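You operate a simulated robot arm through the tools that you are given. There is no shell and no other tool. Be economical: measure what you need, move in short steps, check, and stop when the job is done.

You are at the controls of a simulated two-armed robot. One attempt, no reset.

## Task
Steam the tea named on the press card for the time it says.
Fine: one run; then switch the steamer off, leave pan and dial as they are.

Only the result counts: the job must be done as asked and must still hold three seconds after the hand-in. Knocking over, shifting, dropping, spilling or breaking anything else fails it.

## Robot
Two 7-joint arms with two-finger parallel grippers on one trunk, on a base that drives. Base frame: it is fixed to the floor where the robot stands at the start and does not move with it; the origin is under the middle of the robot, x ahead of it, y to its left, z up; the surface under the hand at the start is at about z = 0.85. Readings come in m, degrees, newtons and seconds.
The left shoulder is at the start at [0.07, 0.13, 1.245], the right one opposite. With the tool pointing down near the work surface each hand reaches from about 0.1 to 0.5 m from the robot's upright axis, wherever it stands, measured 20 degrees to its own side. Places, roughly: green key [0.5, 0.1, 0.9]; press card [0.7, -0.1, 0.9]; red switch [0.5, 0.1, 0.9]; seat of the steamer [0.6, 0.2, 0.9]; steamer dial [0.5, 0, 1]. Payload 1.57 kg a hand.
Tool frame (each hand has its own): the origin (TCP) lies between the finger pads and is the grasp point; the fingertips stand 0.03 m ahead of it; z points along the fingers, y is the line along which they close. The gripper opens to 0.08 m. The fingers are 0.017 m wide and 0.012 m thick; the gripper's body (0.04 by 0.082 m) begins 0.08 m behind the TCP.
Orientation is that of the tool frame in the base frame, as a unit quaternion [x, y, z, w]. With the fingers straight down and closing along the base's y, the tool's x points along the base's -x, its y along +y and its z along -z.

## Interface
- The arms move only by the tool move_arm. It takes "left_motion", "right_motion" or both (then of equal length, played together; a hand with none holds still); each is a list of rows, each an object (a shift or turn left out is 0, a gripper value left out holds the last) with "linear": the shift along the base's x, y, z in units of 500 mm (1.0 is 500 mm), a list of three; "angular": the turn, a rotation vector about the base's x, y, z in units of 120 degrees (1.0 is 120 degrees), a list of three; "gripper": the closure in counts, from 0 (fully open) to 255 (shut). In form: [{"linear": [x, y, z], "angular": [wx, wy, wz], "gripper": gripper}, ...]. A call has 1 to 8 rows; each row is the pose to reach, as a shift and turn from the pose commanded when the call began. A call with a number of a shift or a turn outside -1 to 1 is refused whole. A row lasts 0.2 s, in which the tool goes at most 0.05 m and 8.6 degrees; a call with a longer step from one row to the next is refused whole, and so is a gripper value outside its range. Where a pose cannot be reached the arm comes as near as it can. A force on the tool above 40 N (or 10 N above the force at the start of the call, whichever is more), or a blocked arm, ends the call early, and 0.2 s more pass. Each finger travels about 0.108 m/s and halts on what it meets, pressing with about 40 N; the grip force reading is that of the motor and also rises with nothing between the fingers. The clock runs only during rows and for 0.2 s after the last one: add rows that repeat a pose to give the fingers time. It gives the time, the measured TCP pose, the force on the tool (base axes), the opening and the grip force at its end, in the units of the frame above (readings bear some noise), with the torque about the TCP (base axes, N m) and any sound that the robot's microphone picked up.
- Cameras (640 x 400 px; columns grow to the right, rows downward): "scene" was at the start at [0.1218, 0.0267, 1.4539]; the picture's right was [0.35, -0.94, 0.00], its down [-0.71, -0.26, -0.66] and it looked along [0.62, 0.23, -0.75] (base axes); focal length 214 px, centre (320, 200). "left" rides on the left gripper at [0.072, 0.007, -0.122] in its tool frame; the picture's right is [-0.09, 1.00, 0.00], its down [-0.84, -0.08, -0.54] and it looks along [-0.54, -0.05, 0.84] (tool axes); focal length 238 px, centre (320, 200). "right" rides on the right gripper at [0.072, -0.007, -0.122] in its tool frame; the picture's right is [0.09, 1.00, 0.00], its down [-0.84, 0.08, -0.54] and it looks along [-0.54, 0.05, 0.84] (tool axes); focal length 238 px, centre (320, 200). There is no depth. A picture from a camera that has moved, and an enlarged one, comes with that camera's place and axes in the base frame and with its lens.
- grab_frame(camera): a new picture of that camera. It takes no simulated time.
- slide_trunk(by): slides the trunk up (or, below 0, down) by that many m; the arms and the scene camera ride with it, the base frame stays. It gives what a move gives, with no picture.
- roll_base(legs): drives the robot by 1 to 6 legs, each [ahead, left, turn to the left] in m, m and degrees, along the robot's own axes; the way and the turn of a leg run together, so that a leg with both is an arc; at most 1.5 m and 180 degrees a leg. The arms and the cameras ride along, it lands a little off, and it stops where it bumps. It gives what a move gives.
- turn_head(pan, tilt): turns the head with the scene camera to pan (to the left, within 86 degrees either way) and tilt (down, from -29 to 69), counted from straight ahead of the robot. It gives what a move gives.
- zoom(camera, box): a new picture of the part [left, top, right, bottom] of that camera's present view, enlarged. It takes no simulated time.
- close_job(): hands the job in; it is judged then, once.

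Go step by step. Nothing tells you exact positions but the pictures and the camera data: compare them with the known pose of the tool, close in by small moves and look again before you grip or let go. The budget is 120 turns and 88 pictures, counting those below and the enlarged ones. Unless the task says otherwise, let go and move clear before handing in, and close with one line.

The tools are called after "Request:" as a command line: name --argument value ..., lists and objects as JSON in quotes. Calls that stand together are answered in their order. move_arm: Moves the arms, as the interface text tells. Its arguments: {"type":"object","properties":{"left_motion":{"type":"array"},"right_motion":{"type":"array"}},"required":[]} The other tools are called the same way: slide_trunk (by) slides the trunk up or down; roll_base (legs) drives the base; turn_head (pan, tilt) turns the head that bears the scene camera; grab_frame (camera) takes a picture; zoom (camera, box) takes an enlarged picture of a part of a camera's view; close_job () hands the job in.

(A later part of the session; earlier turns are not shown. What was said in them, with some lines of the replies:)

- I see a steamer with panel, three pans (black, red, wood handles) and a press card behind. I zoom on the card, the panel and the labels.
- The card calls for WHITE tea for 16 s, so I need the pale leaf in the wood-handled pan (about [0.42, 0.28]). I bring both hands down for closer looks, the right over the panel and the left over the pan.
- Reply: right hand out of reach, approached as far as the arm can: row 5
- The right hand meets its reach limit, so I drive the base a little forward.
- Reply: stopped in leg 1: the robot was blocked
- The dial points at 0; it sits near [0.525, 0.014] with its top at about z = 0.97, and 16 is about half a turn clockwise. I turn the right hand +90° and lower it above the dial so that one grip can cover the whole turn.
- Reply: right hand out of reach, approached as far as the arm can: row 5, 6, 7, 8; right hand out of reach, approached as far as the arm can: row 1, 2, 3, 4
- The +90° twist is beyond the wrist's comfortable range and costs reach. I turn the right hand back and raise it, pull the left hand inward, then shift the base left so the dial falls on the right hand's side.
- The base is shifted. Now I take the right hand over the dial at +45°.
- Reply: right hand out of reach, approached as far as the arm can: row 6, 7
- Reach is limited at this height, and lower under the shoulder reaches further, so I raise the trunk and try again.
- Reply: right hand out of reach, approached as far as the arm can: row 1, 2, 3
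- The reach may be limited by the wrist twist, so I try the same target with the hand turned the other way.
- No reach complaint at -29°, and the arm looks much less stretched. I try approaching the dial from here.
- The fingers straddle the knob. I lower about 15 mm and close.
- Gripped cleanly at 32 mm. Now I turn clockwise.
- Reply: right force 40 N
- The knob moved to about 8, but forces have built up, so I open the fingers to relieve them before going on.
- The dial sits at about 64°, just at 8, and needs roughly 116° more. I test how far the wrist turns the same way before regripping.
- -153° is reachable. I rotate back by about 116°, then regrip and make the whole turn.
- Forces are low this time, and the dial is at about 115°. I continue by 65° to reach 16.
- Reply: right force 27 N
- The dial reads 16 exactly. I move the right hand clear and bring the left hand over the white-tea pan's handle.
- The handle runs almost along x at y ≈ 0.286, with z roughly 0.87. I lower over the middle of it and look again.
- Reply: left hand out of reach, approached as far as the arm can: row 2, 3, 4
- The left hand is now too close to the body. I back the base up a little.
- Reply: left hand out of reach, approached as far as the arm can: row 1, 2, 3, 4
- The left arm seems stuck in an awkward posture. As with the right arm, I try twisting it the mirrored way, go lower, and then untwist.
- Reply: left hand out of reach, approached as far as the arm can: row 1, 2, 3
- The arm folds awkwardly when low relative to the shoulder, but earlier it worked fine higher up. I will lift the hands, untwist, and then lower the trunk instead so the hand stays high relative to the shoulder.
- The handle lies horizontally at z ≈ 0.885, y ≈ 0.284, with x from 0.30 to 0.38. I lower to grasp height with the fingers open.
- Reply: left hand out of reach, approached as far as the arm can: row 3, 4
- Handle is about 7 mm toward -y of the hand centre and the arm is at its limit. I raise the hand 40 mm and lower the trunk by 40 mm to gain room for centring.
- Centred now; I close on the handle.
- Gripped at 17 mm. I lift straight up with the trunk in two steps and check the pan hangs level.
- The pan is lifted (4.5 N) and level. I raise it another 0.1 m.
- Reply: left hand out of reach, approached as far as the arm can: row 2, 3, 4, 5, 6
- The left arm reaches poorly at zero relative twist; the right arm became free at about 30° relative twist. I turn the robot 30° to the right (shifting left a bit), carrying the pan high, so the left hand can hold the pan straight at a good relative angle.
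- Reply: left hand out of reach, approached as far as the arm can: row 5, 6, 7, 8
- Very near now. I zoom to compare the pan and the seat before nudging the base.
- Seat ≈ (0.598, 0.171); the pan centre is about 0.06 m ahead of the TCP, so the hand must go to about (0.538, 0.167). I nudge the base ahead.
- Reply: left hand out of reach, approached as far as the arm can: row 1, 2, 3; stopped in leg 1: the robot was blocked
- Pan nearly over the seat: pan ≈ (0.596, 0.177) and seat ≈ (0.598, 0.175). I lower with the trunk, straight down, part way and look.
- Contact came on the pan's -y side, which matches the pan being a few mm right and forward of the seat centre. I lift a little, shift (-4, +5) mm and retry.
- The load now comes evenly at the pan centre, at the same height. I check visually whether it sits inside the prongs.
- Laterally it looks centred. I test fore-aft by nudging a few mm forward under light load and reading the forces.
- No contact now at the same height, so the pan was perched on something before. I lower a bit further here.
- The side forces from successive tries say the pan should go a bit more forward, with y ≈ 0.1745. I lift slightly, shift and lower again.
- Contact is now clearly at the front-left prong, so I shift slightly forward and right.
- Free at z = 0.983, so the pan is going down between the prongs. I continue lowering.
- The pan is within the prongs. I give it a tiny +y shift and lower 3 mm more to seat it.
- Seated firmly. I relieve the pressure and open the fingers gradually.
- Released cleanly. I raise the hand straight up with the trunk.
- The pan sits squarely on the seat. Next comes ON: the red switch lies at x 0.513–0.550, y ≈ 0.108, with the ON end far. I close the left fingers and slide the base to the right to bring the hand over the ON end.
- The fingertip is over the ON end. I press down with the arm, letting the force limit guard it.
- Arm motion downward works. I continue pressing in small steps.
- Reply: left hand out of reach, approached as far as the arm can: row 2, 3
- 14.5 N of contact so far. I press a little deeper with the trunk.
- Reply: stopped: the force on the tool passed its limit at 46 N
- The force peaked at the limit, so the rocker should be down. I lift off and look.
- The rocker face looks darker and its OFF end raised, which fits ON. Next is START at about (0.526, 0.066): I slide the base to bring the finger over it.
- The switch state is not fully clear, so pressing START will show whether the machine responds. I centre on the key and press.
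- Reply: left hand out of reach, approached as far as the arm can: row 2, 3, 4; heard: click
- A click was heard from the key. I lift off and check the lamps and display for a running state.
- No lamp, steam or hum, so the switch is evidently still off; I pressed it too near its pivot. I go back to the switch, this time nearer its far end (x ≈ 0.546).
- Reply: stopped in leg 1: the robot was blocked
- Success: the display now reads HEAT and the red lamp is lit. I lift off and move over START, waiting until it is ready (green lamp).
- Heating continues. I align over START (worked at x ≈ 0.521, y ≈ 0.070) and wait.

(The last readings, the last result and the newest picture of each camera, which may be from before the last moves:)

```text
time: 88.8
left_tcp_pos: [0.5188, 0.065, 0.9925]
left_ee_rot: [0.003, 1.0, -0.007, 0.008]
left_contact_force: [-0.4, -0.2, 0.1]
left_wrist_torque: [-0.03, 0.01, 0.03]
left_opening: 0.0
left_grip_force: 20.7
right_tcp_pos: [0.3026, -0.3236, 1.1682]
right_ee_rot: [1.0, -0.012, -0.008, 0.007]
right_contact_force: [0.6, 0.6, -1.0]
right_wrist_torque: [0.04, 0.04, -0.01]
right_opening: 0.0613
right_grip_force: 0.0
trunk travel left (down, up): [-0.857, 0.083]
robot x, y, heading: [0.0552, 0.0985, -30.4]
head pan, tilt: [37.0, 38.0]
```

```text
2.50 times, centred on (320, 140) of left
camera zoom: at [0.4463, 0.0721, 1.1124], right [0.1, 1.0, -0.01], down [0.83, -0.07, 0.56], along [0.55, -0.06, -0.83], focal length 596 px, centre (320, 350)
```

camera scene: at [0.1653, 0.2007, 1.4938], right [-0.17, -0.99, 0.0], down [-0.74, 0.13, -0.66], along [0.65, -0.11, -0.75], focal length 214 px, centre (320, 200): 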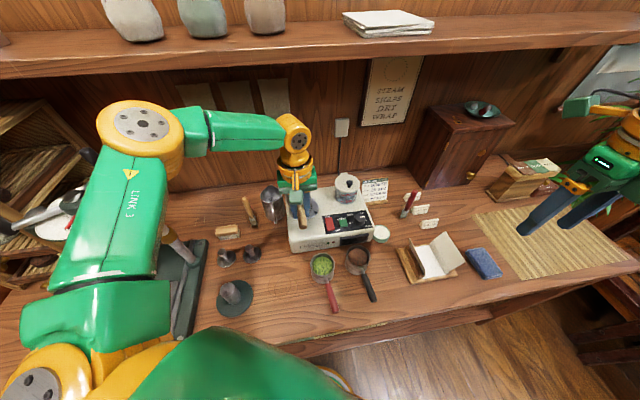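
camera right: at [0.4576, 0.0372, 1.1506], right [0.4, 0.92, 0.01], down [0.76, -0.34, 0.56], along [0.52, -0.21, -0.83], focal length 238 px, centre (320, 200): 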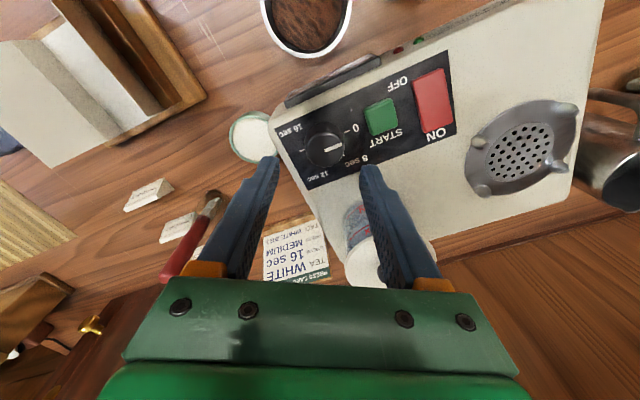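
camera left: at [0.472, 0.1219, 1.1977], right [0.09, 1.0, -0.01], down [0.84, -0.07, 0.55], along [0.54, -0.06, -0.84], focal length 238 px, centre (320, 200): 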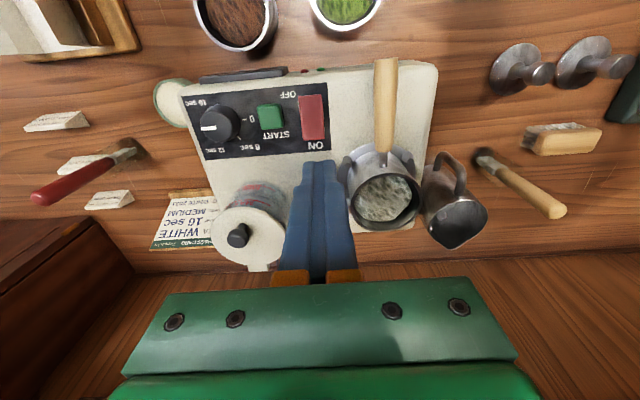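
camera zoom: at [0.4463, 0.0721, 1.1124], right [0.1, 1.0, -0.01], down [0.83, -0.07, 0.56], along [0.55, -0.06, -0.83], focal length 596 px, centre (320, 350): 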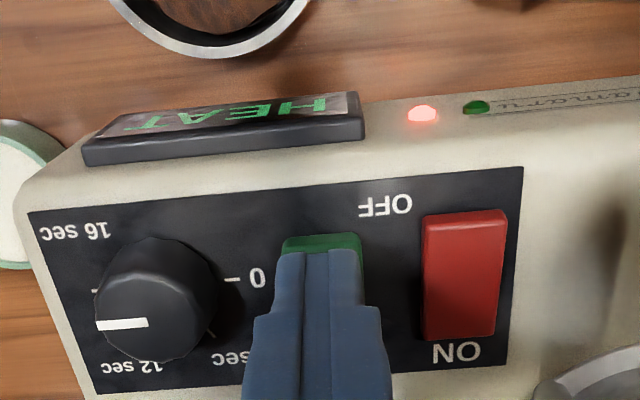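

Aligned over START. I wait about 9 s for the heating.

Request:
move_arm --left_motion '[{"linear": [0, 0, 0]}, {"linear": [0, 0, 0]}, {"linear": [0, 0, 0]}, {"linear": [0, 0, 0]}, {"linear": [0, 0, 0]}, {"linear": [0, 0, 0]}, {"linear": [0, 0, 0]}, {"linear": [0, 0, 0]}]'

Request:
move_arm --left_motion '[{"linear": [0, 0, 0]}, {"linear": [0, 0, 0]}, {"linear": [0, 0, 0]}, {"linear": [0, 0, 0]}, {"linear": [0, 0, 0]}, {"linear": [0, 0, 0]}, {"linear": [0, 0, 0]}, {"linear": [0, 0, 0]}]'

Request:
move_arm --left_motion '[{"linear": [0, 0, 0]}, {"linear": [0, 0, 0]}, {"linear": [0, 0, 0]}, {"linear": [0, 0, 0]}, {"linear": [0, 0, 0]}, {"linear": [0, 0, 0]}, {"linear": [0, 0, 0]}, {"linear": [0, 0, 0]}]'

Request:
move_arm --left_motion '[{"linear": [0, 0, 0]}, {"linear": [0, 0, 0]}, {"linear": [0, 0, 0]}, {"linear": [0, 0, 0]}, {"linear": [0, 0, 0]}, {"linear": [0, 0, 0]}, {"linear": [0, 0, 0]}, {"linear": [0, 0, 0]}]'

Request:
move_arm --left_motion '[{"linear": [0, 0, 0]}, {"linear": [0, 0, 0]}, {"linear": [0, 0, 0]}, {"linear": [0, 0, 0]}, {"linear": [0, 0, 0]}, {"linear": [0, 0, 0]}, {"linear": [0, 0, 0]}, {"linear": [0, 0, 0]}]'

Request:
zoom --camera "left" --box '[220, 60, 420, 220]'

```text
time: 90.6
left_tcp_pos: [0.5189, 0.0645, 0.9919]
left_ee_rot: [0.002, 1.0, -0.007, 0.008]
left_contact_force: [-0.3, 0.3, 1.3]
left_wrist_torque: [-0.01, 0.0, 0.03]
left_opening: 0.0
left_grip_force: 21.1
right_tcp_pos: [0.3031, -0.323, 1.1691]
right_ee_rot: [1.0, -0.013, -0.009, 0.007]
right_contact_force: [-0.1, -0.7, -0.2]
right_wrist_torque: [0.0, -0.01, -0.02]
right_opening: 0.0611
right_grip_force: 0.0
trunk travel left (down, up): [-0.857, 0.083]
robot x, y, heading: [0.0556, 0.1004, -30.2]
head pan, tilt: [37.0, 38.0]
```

```text
time: 92.4
left_tcp_pos: [0.5185, 0.0657, 0.9943]
left_ee_rot: [0.002, 1.0, -0.007, 0.008]
left_contact_force: [-0.2, 0.0, -0.2]
left_wrist_torque: [0.0, 0.02, -0.02]
left_opening: 0.0
left_grip_force: 21.4
right_tcp_pos: [0.3016, -0.3241, 1.1683]
right_ee_rot: [1.0, -0.012, -0.008, 0.007]
right_contact_force: [-0.4, 0.6, 0.1]
right_wrist_torque: [0.03, 0.02, -0.01]
right_opening: 0.0612
right_grip_force: 0.0
trunk travel left (down, up): [-0.857, 0.083]
robot x, y, heading: [0.0601, 0.0987, -30.5]
head pan, tilt: [37.0, 38.0]
```

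```text
time: 94.2
left_tcp_pos: [0.5187, 0.0645, 0.9931]
left_ee_rot: [0.003, 1.0, -0.007, 0.008]
left_contact_force: [-0.4, 0.8, -0.5]
left_wrist_torque: [0.01, 0.0, 0.0]
left_opening: 0.0003
left_grip_force: 21.6
right_tcp_pos: [0.3035, -0.3227, 1.1685]
right_ee_rot: [1.0, -0.012, -0.008, 0.008]
right_contact_force: [0.8, 0.9, -0.3]
right_wrist_torque: [-0.02, 0.04, 0.01]
right_opening: 0.0608
right_grip_force: 0.1
trunk travel left (down, up): [-0.857, 0.083]
robot x, y, heading: [0.0592, 0.0981, -30.5]
head pan, tilt: [37.0, 38.0]
```

```text
time: 96.0
left_tcp_pos: [0.518, 0.0648, 0.993]
left_ee_rot: [0.003, 1.0, -0.007, 0.007]
left_contact_force: [0.2, -0.5, 1.0]
left_wrist_torque: [-0.01, -0.02, 0.01]
left_opening: 0.0001
left_grip_force: 21.1
right_tcp_pos: [0.3026, -0.3229, 1.1684]
right_ee_rot: [1.0, -0.012, -0.009, 0.009]
right_contact_force: [0.6, 0.2, 0.0]
right_wrist_torque: [0.02, 0.02, -0.02]
right_opening: 0.061
right_grip_force: 0.0
trunk travel left (down, up): [-0.857, 0.083]
robot x, y, heading: [0.0575, 0.0967, -30.5]
head pan, tilt: [37.0, 38.0]
```

```text
time: 97.8
left_tcp_pos: [0.5197, 0.0658, 0.9911]
left_ee_rot: [0.004, 1.0, -0.007, 0.008]
left_contact_force: [-0.1, -0.2, -0.4]
left_wrist_torque: [-0.01, 0.0, 0.01]
left_opening: 0.0
left_grip_force: 21.6
right_tcp_pos: [0.3032, -0.3231, 1.1671]
right_ee_rot: [1.0, -0.012, -0.009, 0.007]
right_contact_force: [0.1, -0.4, 0.4]
right_wrist_torque: [-0.02, -0.01, -0.02]
right_opening: 0.0613
right_grip_force: 0.1
trunk travel left (down, up): [-0.857, 0.083]
robot x, y, heading: [0.058, 0.0978, -30.3]
head pan, tilt: [37.0, 38.0]
```

```text
2.50 times, centred on (320, 140) of left
camera zoom: at [0.4461, 0.0721, 1.1126], right [0.1, 1.0, -0.01], down [0.83, -0.07, 0.56], along [0.55, -0.06, -0.83], focal length 596 px, centre (320, 350)
```

zoom: 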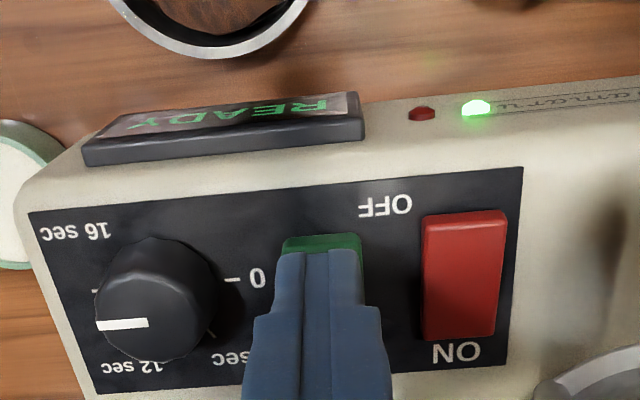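

READY, green lamp lit. I press START once.

Request:
slide_trunk --by -0.012

Request:
slide_trunk --by -0.004

```text
time: 98.4
left_tcp_pos: [0.519, 0.0643, 0.9815]
left_ee_rot: [0.002, 1.0, -0.007, 0.008]
left_contact_force: [-0.1, 0.4, 1.3]
left_wrist_torque: [0.01, 0.0, 0.01]
left_opening: 0.0003
left_grip_force: 21.3
right_tcp_pos: [0.3029, -0.3225, 1.1568]
right_ee_rot: [1.0, -0.013, -0.008, 0.008]
right_contact_force: [-0.7, 0.3, -0.3]
right_wrist_torque: [0.02, 0.02, -0.02]
right_opening: 0.0611
right_grip_force: 0.0
trunk travel left (down, up): [-0.845, 0.095]
robot x, y, heading: [0.0544, 0.0944, -30.5]
head pan, tilt: [37.0, 38.0]
heard: click
```

```text
time: 99.0
left_tcp_pos: [0.5193, 0.0655, 0.9759]
left_ee_rot: [0.003, 1.0, -0.007, 0.008]
left_contact_force: [2.3, 0.7, 9.9]
left_wrist_torque: [0.07, -0.06, -0.02]
left_opening: 0.0002
left_grip_force: 20.7
right_tcp_pos: [0.3021, -0.323, 1.1526]
right_ee_rot: [1.0, -0.012, -0.008, 0.008]
right_contact_force: [0.1, -0.4, -0.1]
right_wrist_torque: [-0.01, 0.03, -0.03]
right_opening: 0.0614
right_grip_force: 0.0
trunk travel left (down, up): [-0.841, 0.099]
robot x, y, heading: [0.0613, 0.0968, -30.5]
head pan, tilt: [37.0, 38.0]
```

Clicked. I lift off and check the display.

Request:
slide_trunk --by 0.045

Request:
zoom --camera "left" --box '[220, 40, 420, 200]'

```text
time: 99.8
left_tcp_pos: [0.5202, 0.064, 1.0214]
left_ee_rot: [0.003, 1.0, -0.006, 0.008]
left_contact_force: [0.2, -0.5, 0.1]
left_wrist_torque: [-0.01, -0.02, 0.0]
left_opening: 0.0
left_grip_force: 21.4
right_tcp_pos: [0.3043, -0.3237, 1.1972]
right_ee_rot: [1.0, -0.012, -0.009, 0.007]
right_contact_force: [0.0, -0.9, 0.0]
right_wrist_torque: [0.02, 0.02, -0.01]
right_opening: 0.061
right_grip_force: 0.1
trunk travel left (down, up): [-0.886, 0.054]
robot x, y, heading: [0.0552, 0.1005, -30.5]
head pan, tilt: [37.0, 38.0]
```

```text
2.50 times, centred on (320, 120) of left
camera zoom: at [0.4462, 0.072, 1.1415], right [0.1, 1.0, -0.01], down [0.83, -0.08, 0.56], along [0.55, -0.06, -0.83], focal length 596 px, centre (320, 400)
```

zoom: 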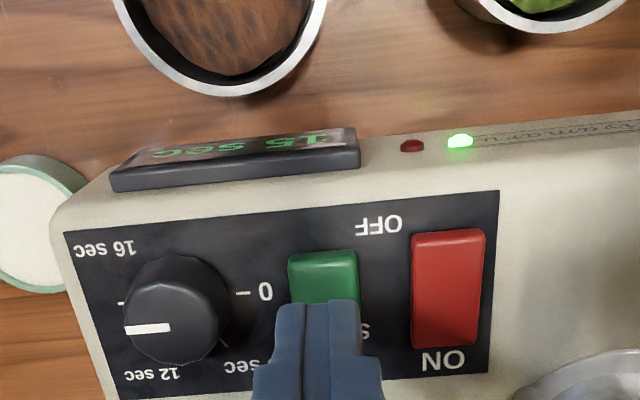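

Running: the display counts from 16 (now 15). Meanwhile I move over the OFF end of the switch.

Request:
roll_base --legs '[[-0.024, 0.037, 0]]'

Request:
zoom --camera "left" --box '[220, 40, 420, 200]'

```text
time: 100.7
left_tcp_pos: [0.5174, 0.1008, 1.0214]
left_ee_rot: [0.003, 1.0, -0.002, 0.006]
left_contact_force: [0.3, -0.3, -0.7]
left_wrist_torque: [0.05, 0.01, 0.0]
left_opening: 0.0001
left_grip_force: 21.6
right_tcp_pos: [0.2992, -0.2884, 1.1943]
right_ee_rot: [1.0, -0.013, -0.009, 0.004]
right_contact_force: [0.6, -1.5, -0.7]
right_wrist_torque: [0.09, 0.03, 0.02]
right_opening: 0.0612
right_grip_force: 0.0
trunk travel left (down, up): [-0.886, 0.054]
robot x, y, heading: [0.0562, 0.1395, -30.5]
head pan, tilt: [37.0, 38.0]
```

```text
2.50 times, centred on (320, 120) of left
camera zoom: at [0.4443, 0.1074, 1.1411], right [0.1, 1.0, 0.0], down [0.83, -0.08, 0.55], along [0.55, -0.06, -0.83], focal length 596 px, centre (320, 400)
```

zoom: 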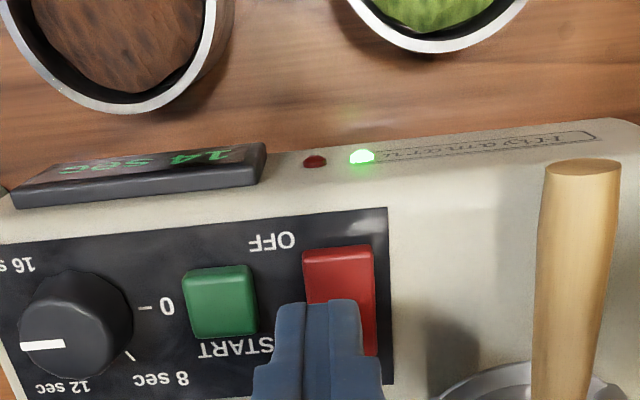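

Request:
move_arm --left_motion '[{"linear": [-0.008, 0.008, 0]}, {"linear": [-0.008, 0.008, 0]}, {"linear": [-0.008, 0.008, 0]}, {"linear": [-0.008, 0.008, 0]}, {"linear": [-0.008, 0.008, 0]}, {"linear": [-0.008, 0.008, 0]}, {"linear": [-0.008, 0.008, 0]}, {"linear": [-0.008, 0.008, 0]}]'

Request:
slide_trunk --by -0.02

Request:
zoom --camera "left" --box '[220, 40, 420, 200]'

```text
time: 102.5
left_tcp_pos: [0.5122, 0.11, 1.0219]
left_ee_rot: [0.004, 1.0, -0.007, 0.008]
left_contact_force: [-0.4, -0.7, 0.4]
left_wrist_torque: [-0.02, 0.01, -0.02]
left_opening: 0.0002
left_grip_force: 21.8
right_tcp_pos: [0.3007, -0.2816, 1.1965]
right_ee_rot: [1.0, -0.013, -0.008, 0.007]
right_contact_force: [-0.6, -0.7, -0.5]
right_wrist_torque: [0.0, -0.02, 0.01]
right_opening: 0.0612
right_grip_force: 0.0
trunk travel left (down, up): [-0.886, 0.054]
robot x, y, heading: [0.0546, 0.1407, -30.6]
head pan, tilt: [37.0, 38.0]
```

```text
time: 103.2
left_tcp_pos: [0.5127, 0.1107, 1.0018]
left_ee_rot: [0.004, 1.0, -0.006, 0.007]
left_contact_force: [-0.3, 0.2, 0.8]
left_wrist_torque: [0.02, 0.0, 0.02]
left_opening: 0.0
left_grip_force: 21.3
right_tcp_pos: [0.3003, -0.2807, 1.1776]
right_ee_rot: [1.0, -0.013, -0.009, 0.008]
right_contact_force: [0.8, 0.1, -1.0]
right_wrist_torque: [-0.01, 0.0, -0.01]
right_opening: 0.0611
right_grip_force: 0.0
trunk travel left (down, up): [-0.866, 0.074]
robot x, y, heading: [0.0562, 0.1451, -30.6]
head pan, tilt: [37.0, 38.0]
```

```text
2.50 times, centred on (320, 120) of left
camera zoom: at [0.4399, 0.1182, 1.1214], right [0.1, 0.99, -0.01], down [0.83, -0.08, 0.56], along [0.55, -0.06, -0.83], focal length 596 px, centre (320, 400)
```

zoom: 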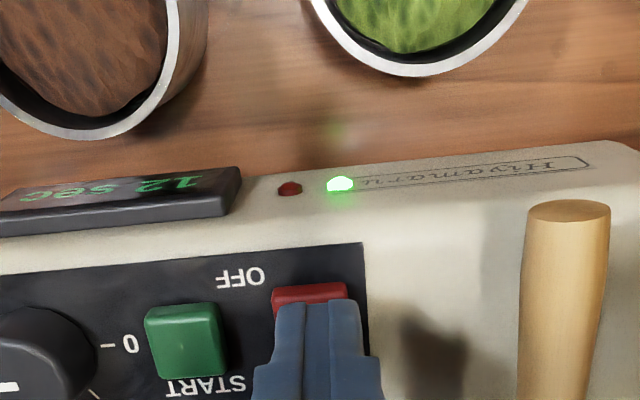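

Well placed over OFF. 12 s remain, so I wait them out.

Request:
move_arm --left_motion '[{"linear": [0.003, -0.002, 0]}, {"linear": [0.003, -0.002, 0]}, {"linear": [0.003, -0.002, 0]}, {"linear": [0.003, -0.002, 0]}, {"linear": [0.003, -0.002, 0]}, {"linear": [0.003, -0.002, 0]}, {"linear": [0.003, -0.002, 0]}, {"linear": [0.003, -0.002, 0]}]'

Request:
move_arm --left_motion '[{"linear": [0, 0, 0]}, {"linear": [0, 0, 0]}, {"linear": [0, 0, 0]}, {"linear": [0, 0, 0]}, {"linear": [0, 0, 0]}, {"linear": [0, 0, 0]}, {"linear": [0, 0, 0]}, {"linear": [0, 0, 0]}]'

Request:
move_arm --left_motion '[{"linear": [0, 0, 0]}, {"linear": [0, 0, 0]}, {"linear": [0, 0, 0]}, {"linear": [0, 0, 0]}, {"linear": [0, 0, 0]}, {"linear": [0, 0, 0]}, {"linear": [0, 0, 0]}, {"linear": [0, 0, 0]}]'

Request:
move_arm --left_motion '[{"linear": [0, 0, 0]}, {"linear": [0, 0, 0]}, {"linear": [0, 0, 0]}, {"linear": [0, 0, 0]}, {"linear": [0, 0, 0]}, {"linear": [0, 0, 0]}, {"linear": [0, 0, 0]}, {"linear": [0, 0, 0]}]'

Request:
move_arm --left_motion '[{"linear": [0, 0, 0]}, {"linear": [0, 0, 0]}, {"linear": [0, 0, 0]}, {"linear": [0, 0, 0]}, {"linear": [0, 0, 0]}, {"linear": [0, 0, 0]}, {"linear": [0, 0, 0]}, {"linear": [0, 0, 0]}]'

Request:
move_arm --left_motion '[{"linear": [0, 0, 0]}, {"linear": [0, 0, 0]}, {"linear": [0, 0, 0]}, {"linear": [0, 0, 0]}, {"linear": [0, 0, 0]}, {"linear": [0, 0, 0]}, {"linear": [0, 0, 0]}, {"linear": [0, 0, 0]}]'

Request:
move_arm --left_motion '[{"linear": [0, 0, 0]}, {"linear": [0, 0, 0]}, {"linear": [0, 0, 0]}, {"linear": [0, 0, 0]}, {"linear": [0, 0, 0]}, {"linear": [0, 0, 0]}, {"linear": [0, 0, 0]}, {"linear": [0, 0, 0]}]'

Request:
zoom --camera "left" --box '[220, 40, 420, 200]'

```text
time: 105.0
left_tcp_pos: [0.5146, 0.1105, 1.0021]
left_ee_rot: [0.003, 1.0, -0.007, 0.008]
left_contact_force: [0.4, -0.1, 0.2]
left_wrist_torque: [-0.02, -0.02, -0.01]
left_opening: 0.0
left_grip_force: 21.1
right_tcp_pos: [0.3004, -0.2797, 1.177]
right_ee_rot: [1.0, -0.013, -0.009, 0.008]
right_contact_force: [-0.1, 0.9, 0.0]
right_wrist_torque: [0.0, -0.02, -0.01]
right_opening: 0.0611
right_grip_force: 0.1
trunk travel left (down, up): [-0.866, 0.074]
robot x, y, heading: [0.0562, 0.1363, -30.6]
head pan, tilt: [37.0, 38.0]
```

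```text
time: 106.8
left_tcp_pos: [0.5145, 0.1096, 1.0004]
left_ee_rot: [0.003, 1.0, -0.006, 0.008]
left_contact_force: [-0.7, 0.2, 0.0]
left_wrist_torque: [0.02, -0.04, 0.0]
left_opening: 0.0
left_grip_force: 21.2
right_tcp_pos: [0.2997, -0.2807, 1.1767]
right_ee_rot: [1.0, -0.014, -0.009, 0.008]
right_contact_force: [0.9, -0.8, -0.1]
right_wrist_torque: [0.02, -0.05, 0.01]
right_opening: 0.0612
right_grip_force: 0.0
trunk travel left (down, up): [-0.866, 0.074]
robot x, y, heading: [0.0531, 0.1395, -30.4]
head pan, tilt: [37.0, 38.0]
```

```text
time: 108.6
left_tcp_pos: [0.5153, 0.1103, 1.0021]
left_ee_rot: [0.004, 1.0, -0.007, 0.008]
left_contact_force: [0.7, -1.4, -0.5]
left_wrist_torque: [-0.03, -0.01, -0.06]
left_opening: 0.0
left_grip_force: 21.0
right_tcp_pos: [0.3011, -0.2817, 1.1776]
right_ee_rot: [1.0, -0.013, -0.008, 0.008]
right_contact_force: [-0.7, 0.2, -0.1]
right_wrist_torque: [-0.01, 0.0, 0.02]
right_opening: 0.0614
right_grip_force: 0.0
trunk travel left (down, up): [-0.866, 0.074]
robot x, y, heading: [0.0522, 0.1416, -30.3]
head pan, tilt: [37.0, 38.0]
```

```text
time: 110.4
left_tcp_pos: [0.5136, 0.1104, 1.0012]
left_ee_rot: [0.004, 1.0, -0.007, 0.007]
left_contact_force: [0.2, 0.3, 0.3]
left_wrist_torque: [0.02, 0.01, -0.05]
left_opening: 0.0
left_grip_force: 21.2
right_tcp_pos: [0.2991, -0.2812, 1.1772]
right_ee_rot: [1.0, -0.013, -0.009, 0.008]
right_contact_force: [0.2, 0.0, 0.2]
right_wrist_torque: [-0.01, -0.01, -0.01]
right_opening: 0.0613
right_grip_force: 0.0
trunk travel left (down, up): [-0.866, 0.074]
robot x, y, heading: [0.058, 0.1437, -30.5]
head pan, tilt: [37.0, 38.0]
```

```text
time: 112.2
left_tcp_pos: [0.5145, 0.11, 1.001]
left_ee_rot: [0.003, 1.0, -0.007, 0.007]
left_contact_force: [0.7, -0.9, -0.2]
left_wrist_torque: [-0.01, 0.02, -0.01]
left_opening: 0.0001
left_grip_force: 21.5
right_tcp_pos: [0.3007, -0.2809, 1.1774]
right_ee_rot: [1.0, -0.013, -0.009, 0.008]
right_contact_force: [-0.6, 0.0, 0.1]
right_wrist_torque: [0.0, 0.01, 0.06]
right_opening: 0.0614
right_grip_force: 0.0
trunk travel left (down, up): [-0.866, 0.074]
robot x, y, heading: [0.0542, 0.1408, -30.5]
head pan, tilt: [37.0, 38.0]
```

```text
time: 114.0
left_tcp_pos: [0.5137, 0.1091, 1.0011]
left_ee_rot: [0.004, 1.0, -0.007, 0.008]
left_contact_force: [0.0, 0.2, -0.2]
left_wrist_torque: [-0.01, 0.02, -0.02]
left_opening: 0.0
left_grip_force: 20.9
right_tcp_pos: [0.3004, -0.2802, 1.1774]
right_ee_rot: [1.0, -0.012, -0.008, 0.008]
right_contact_force: [0.0, -0.2, 0.6]
right_wrist_torque: [-0.02, 0.03, -0.01]
right_opening: 0.0615
right_grip_force: 0.1
trunk travel left (down, up): [-0.866, 0.074]
robot x, y, heading: [0.0552, 0.1439, -30.4]
head pan, tilt: [37.0, 38.0]
```

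```text
time: 115.8
left_tcp_pos: [0.5148, 0.1101, 1.0019]
left_ee_rot: [0.004, 1.0, -0.007, 0.008]
left_contact_force: [0.2, 0.0, -0.1]
left_wrist_torque: [0.02, 0.02, -0.05]
left_opening: 0.0
left_grip_force: 21.4
right_tcp_pos: [0.2998, -0.2796, 1.1776]
right_ee_rot: [1.0, -0.013, -0.01, 0.008]
right_contact_force: [0.0, -0.6, -0.6]
right_wrist_torque: [-0.02, 0.05, 0.02]
right_opening: 0.0612
right_grip_force: 0.0
trunk travel left (down, up): [-0.866, 0.074]
robot x, y, heading: [0.0555, 0.1406, -30.5]
head pan, tilt: [37.0, 38.0]
```

```text
2.50 times, centred on (320, 120) of left
camera zoom: at [0.4415, 0.1178, 1.1215], right [0.1, 0.99, -0.01], down [0.83, -0.08, 0.56], along [0.55, -0.07, -0.83], focal length 596 px, centre (320, 400)
```

zoom: 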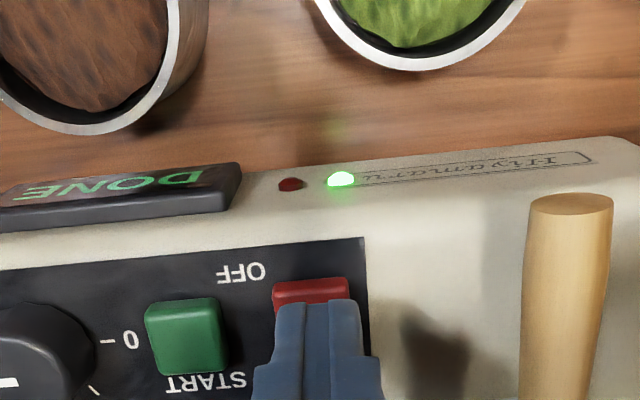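

DONE is displayed. I press OFF.

Request:
slide_trunk --by -0.016

Request:
slide_trunk --by -0.005

Request:
zoom --camera "left" --box '[220, 40, 420, 200]'

```text
time: 116.4
left_tcp_pos: [0.5141, 0.1112, 0.9856]
left_ee_rot: [0.004, 1.0, -0.007, 0.007]
left_contact_force: [-0.4, 0.9, -0.7]
left_wrist_torque: [-0.03, -0.03, -0.02]
left_opening: 0.0001
left_grip_force: 21.2
right_tcp_pos: [0.3005, -0.2803, 1.1607]
right_ee_rot: [1.0, -0.013, -0.009, 0.008]
right_contact_force: [0.2, 0.5, 0.4]
right_wrist_torque: [0.0, 0.01, -0.01]
right_opening: 0.0611
right_grip_force: 0.1
trunk travel left (down, up): [-0.85, 0.09]
robot x, y, heading: [0.0565, 0.1451, -30.6]
head pan, tilt: [37.0, 38.0]
```

```text
time: 117.0
left_tcp_pos: [0.5146, 0.1105, 0.9809]
left_ee_rot: [0.004, 1.0, -0.007, 0.008]
left_contact_force: [0.0, -0.1, 0.3]
left_wrist_torque: [-0.02, 0.0, -0.01]
left_opening: 0.0001
left_grip_force: 21.3
right_tcp_pos: [0.3004, -0.2815, 1.1548]
right_ee_rot: [1.0, -0.013, -0.009, 0.008]
right_contact_force: [-0.3, 1.0, -0.8]
right_wrist_torque: [-0.01, 0.0, -0.02]
right_opening: 0.0613
right_grip_force: 0.0
trunk travel left (down, up): [-0.845, 0.095]
robot x, y, heading: [0.0519, 0.1377, -30.4]
head pan, tilt: [37.0, 38.0]
```

```text
2.50 times, centred on (320, 120) of left
camera zoom: at [0.4418, 0.1176, 1.1003], right [0.1, 0.99, -0.01], down [0.83, -0.08, 0.56], along [0.55, -0.06, -0.83], focal length 596 px, centre (320, 400)
```

zoom: 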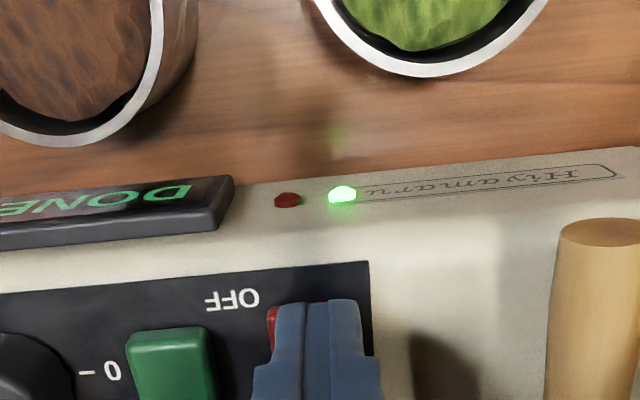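

Request:
slide_trunk --by -0.004

Request:
slide_trunk --by -0.003

```text
time: 117.5
left_tcp_pos: [0.5127, 0.1103, 0.9782]
left_ee_rot: [0.004, 1.0, -0.007, 0.009]
left_contact_force: [1.8, 1.7, 13.6]
left_wrist_torque: [0.03, -0.2, 0.06]
left_opening: 0.0
left_grip_force: 21.1
right_tcp_pos: [0.2989, -0.2801, 1.1527]
right_ee_rot: [1.0, -0.012, -0.006, 0.007]
right_contact_force: [0.1, -0.6, -0.4]
right_wrist_torque: [-0.03, 0.0, -0.02]
right_opening: 0.061
right_grip_force: 0.0
trunk travel left (down, up): [-0.841, 0.099]
robot x, y, heading: [0.0493, 0.1423, -30.7]
head pan, tilt: [37.0, 38.0]
```

```text
time: 118.0
left_tcp_pos: [0.5127, 0.1116, 0.9783]
left_ee_rot: [0.003, 1.0, -0.01, 0.014]
left_contact_force: [-3.6, 2.6, 13.6]
left_wrist_torque: [0.15, 0.0, -0.05]
left_opening: 0.0002
left_grip_force: 21.5
right_tcp_pos: [0.2959, -0.2786, 1.1522]
right_ee_rot: [1.0, -0.013, -0.006, 0.008]
right_contact_force: [0.6, 0.4, 0.2]
right_wrist_torque: [0.01, -0.01, 0.01]
right_opening: 0.0611
right_grip_force: 0.1
trunk travel left (down, up): [-0.839, 0.101]
robot x, y, heading: [0.0509, 0.1399, -30.4]
head pan, tilt: [37.0, 38.0]
stopped: the force on the tool passed its limit at 42 N (the readings are from after the stop); the commanded pose is now the measured one
```

I lift off and check whether the lamp and display are out.

Request:
slide_trunk --by 0.06

Request:
grab_frame --camera "scene"

```text
time: 119.0
left_tcp_pos: [0.5172, 0.1096, 1.0351]
left_ee_rot: [0.004, 1.0, -0.009, 0.011]
left_contact_force: [1.1, 0.1, 0.0]
left_wrist_torque: [0.04, 0.04, 0.03]
left_opening: 0.0
left_grip_force: 21.5
right_tcp_pos: [0.3004, -0.2797, 1.2098]
right_ee_rot: [1.0, -0.013, -0.008, 0.007]
right_contact_force: [-0.1, 0.4, -0.6]
right_wrist_torque: [-0.03, 0.0, 0.0]
right_opening: 0.0614
right_grip_force: 0.0
trunk travel left (down, up): [-0.899, 0.041]
robot x, y, heading: [0.0562, 0.1415, -30.4]
head pan, tilt: [37.0, 38.0]
```

```text
3 pictures are left
camera scene: at [0.1837, 0.1246, 1.4857], right [0.11, -0.99, 0.0], down [-0.61, -0.07, -0.79], along [0.78, 0.09, -0.62], focal length 214 px, centre (320, 200)
```

scene: 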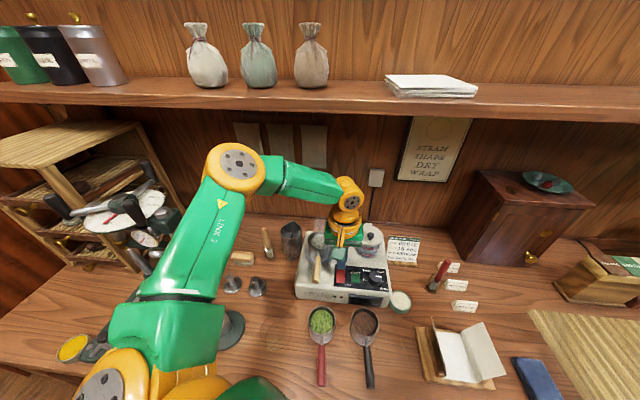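

Request:
zoom --camera "scene" --box '[285, 225, 415, 315]'

```text
4.44 times, centred on (350, 270) of scene
camera zoom: at [0.1837, 0.1246, 1.4857], right [0.11, -0.99, 0.0], down [-0.61, -0.07, -0.79], along [0.78, 0.09, -0.62], focal length 953 px, centre (187, -111)
```

zoom: 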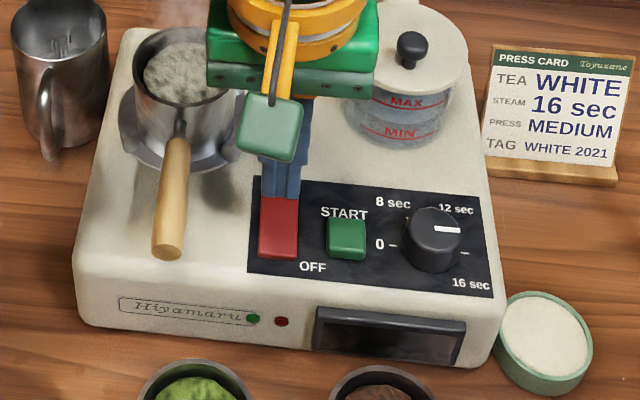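

The display and lamps are out, the pan is on the seat with steam above it, and the dial is at 16. I move the hand up and clear, then hand in.

Request:
move_arm --left_motion '[{"linear": [0, 0, 0.06]}, {"linear": [0, 0, 0.12]}, {"linear": [0, 0, 0.16]}, {"linear": [-0.06, 0, 0.18]}, {"linear": [-0.12, 0, 0.18]}, {"linear": [-0.18, 0, 0.18]}, {"linear": [-0.18, 0, 0.18]}]'

Request:
zoom --camera "scene" --box '[265, 215, 425, 325]'

```text
time: 120.6
left_tcp_pos: [0.4274, 0.1096, 1.1246]
left_ee_rot: [0.003, 1.0, -0.009, 0.012]
left_contact_force: [0.4, -0.4, 0.8]
left_wrist_torque: [0.02, 0.03, 0.03]
left_opening: 0.0
left_grip_force: 21.6
right_tcp_pos: [0.3004, -0.2806, 1.2096]
right_ee_rot: [1.0, -0.013, -0.009, 0.008]
right_contact_force: [-0.6, 0.3, 0.1]
right_wrist_torque: [0.01, -0.01, 0.01]
right_opening: 0.0613
right_grip_force: 0.1
trunk travel left (down, up): [-0.899, 0.041]
robot x, y, heading: [0.0545, 0.1416, -30.4]
head pan, tilt: [37.0, 38.0]
```

```text
3.64 times, centred on (345, 270) of scene
camera zoom: at [0.1827, 0.125, 1.4858], right [0.11, -0.99, 0.0], down [-0.61, -0.07, -0.79], along [0.78, 0.09, -0.62], focal length 780 px, centre (229, -54)
```

zoom: 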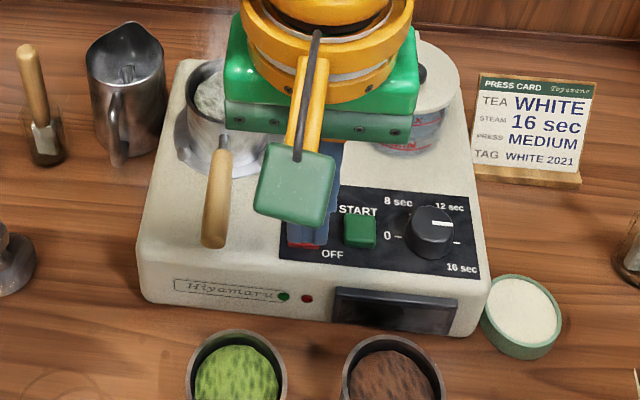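

The steamer is off, the pan is on its seat, the dial is at 16, and both hands are clear, so I hand in.

Request:
close_job

```text
The job is handed in.
```

I steamed the white tea once for 16 seconds. The display counted down to DONE, then I switched the steamer off and left the pan on its seat and the dial at 16.
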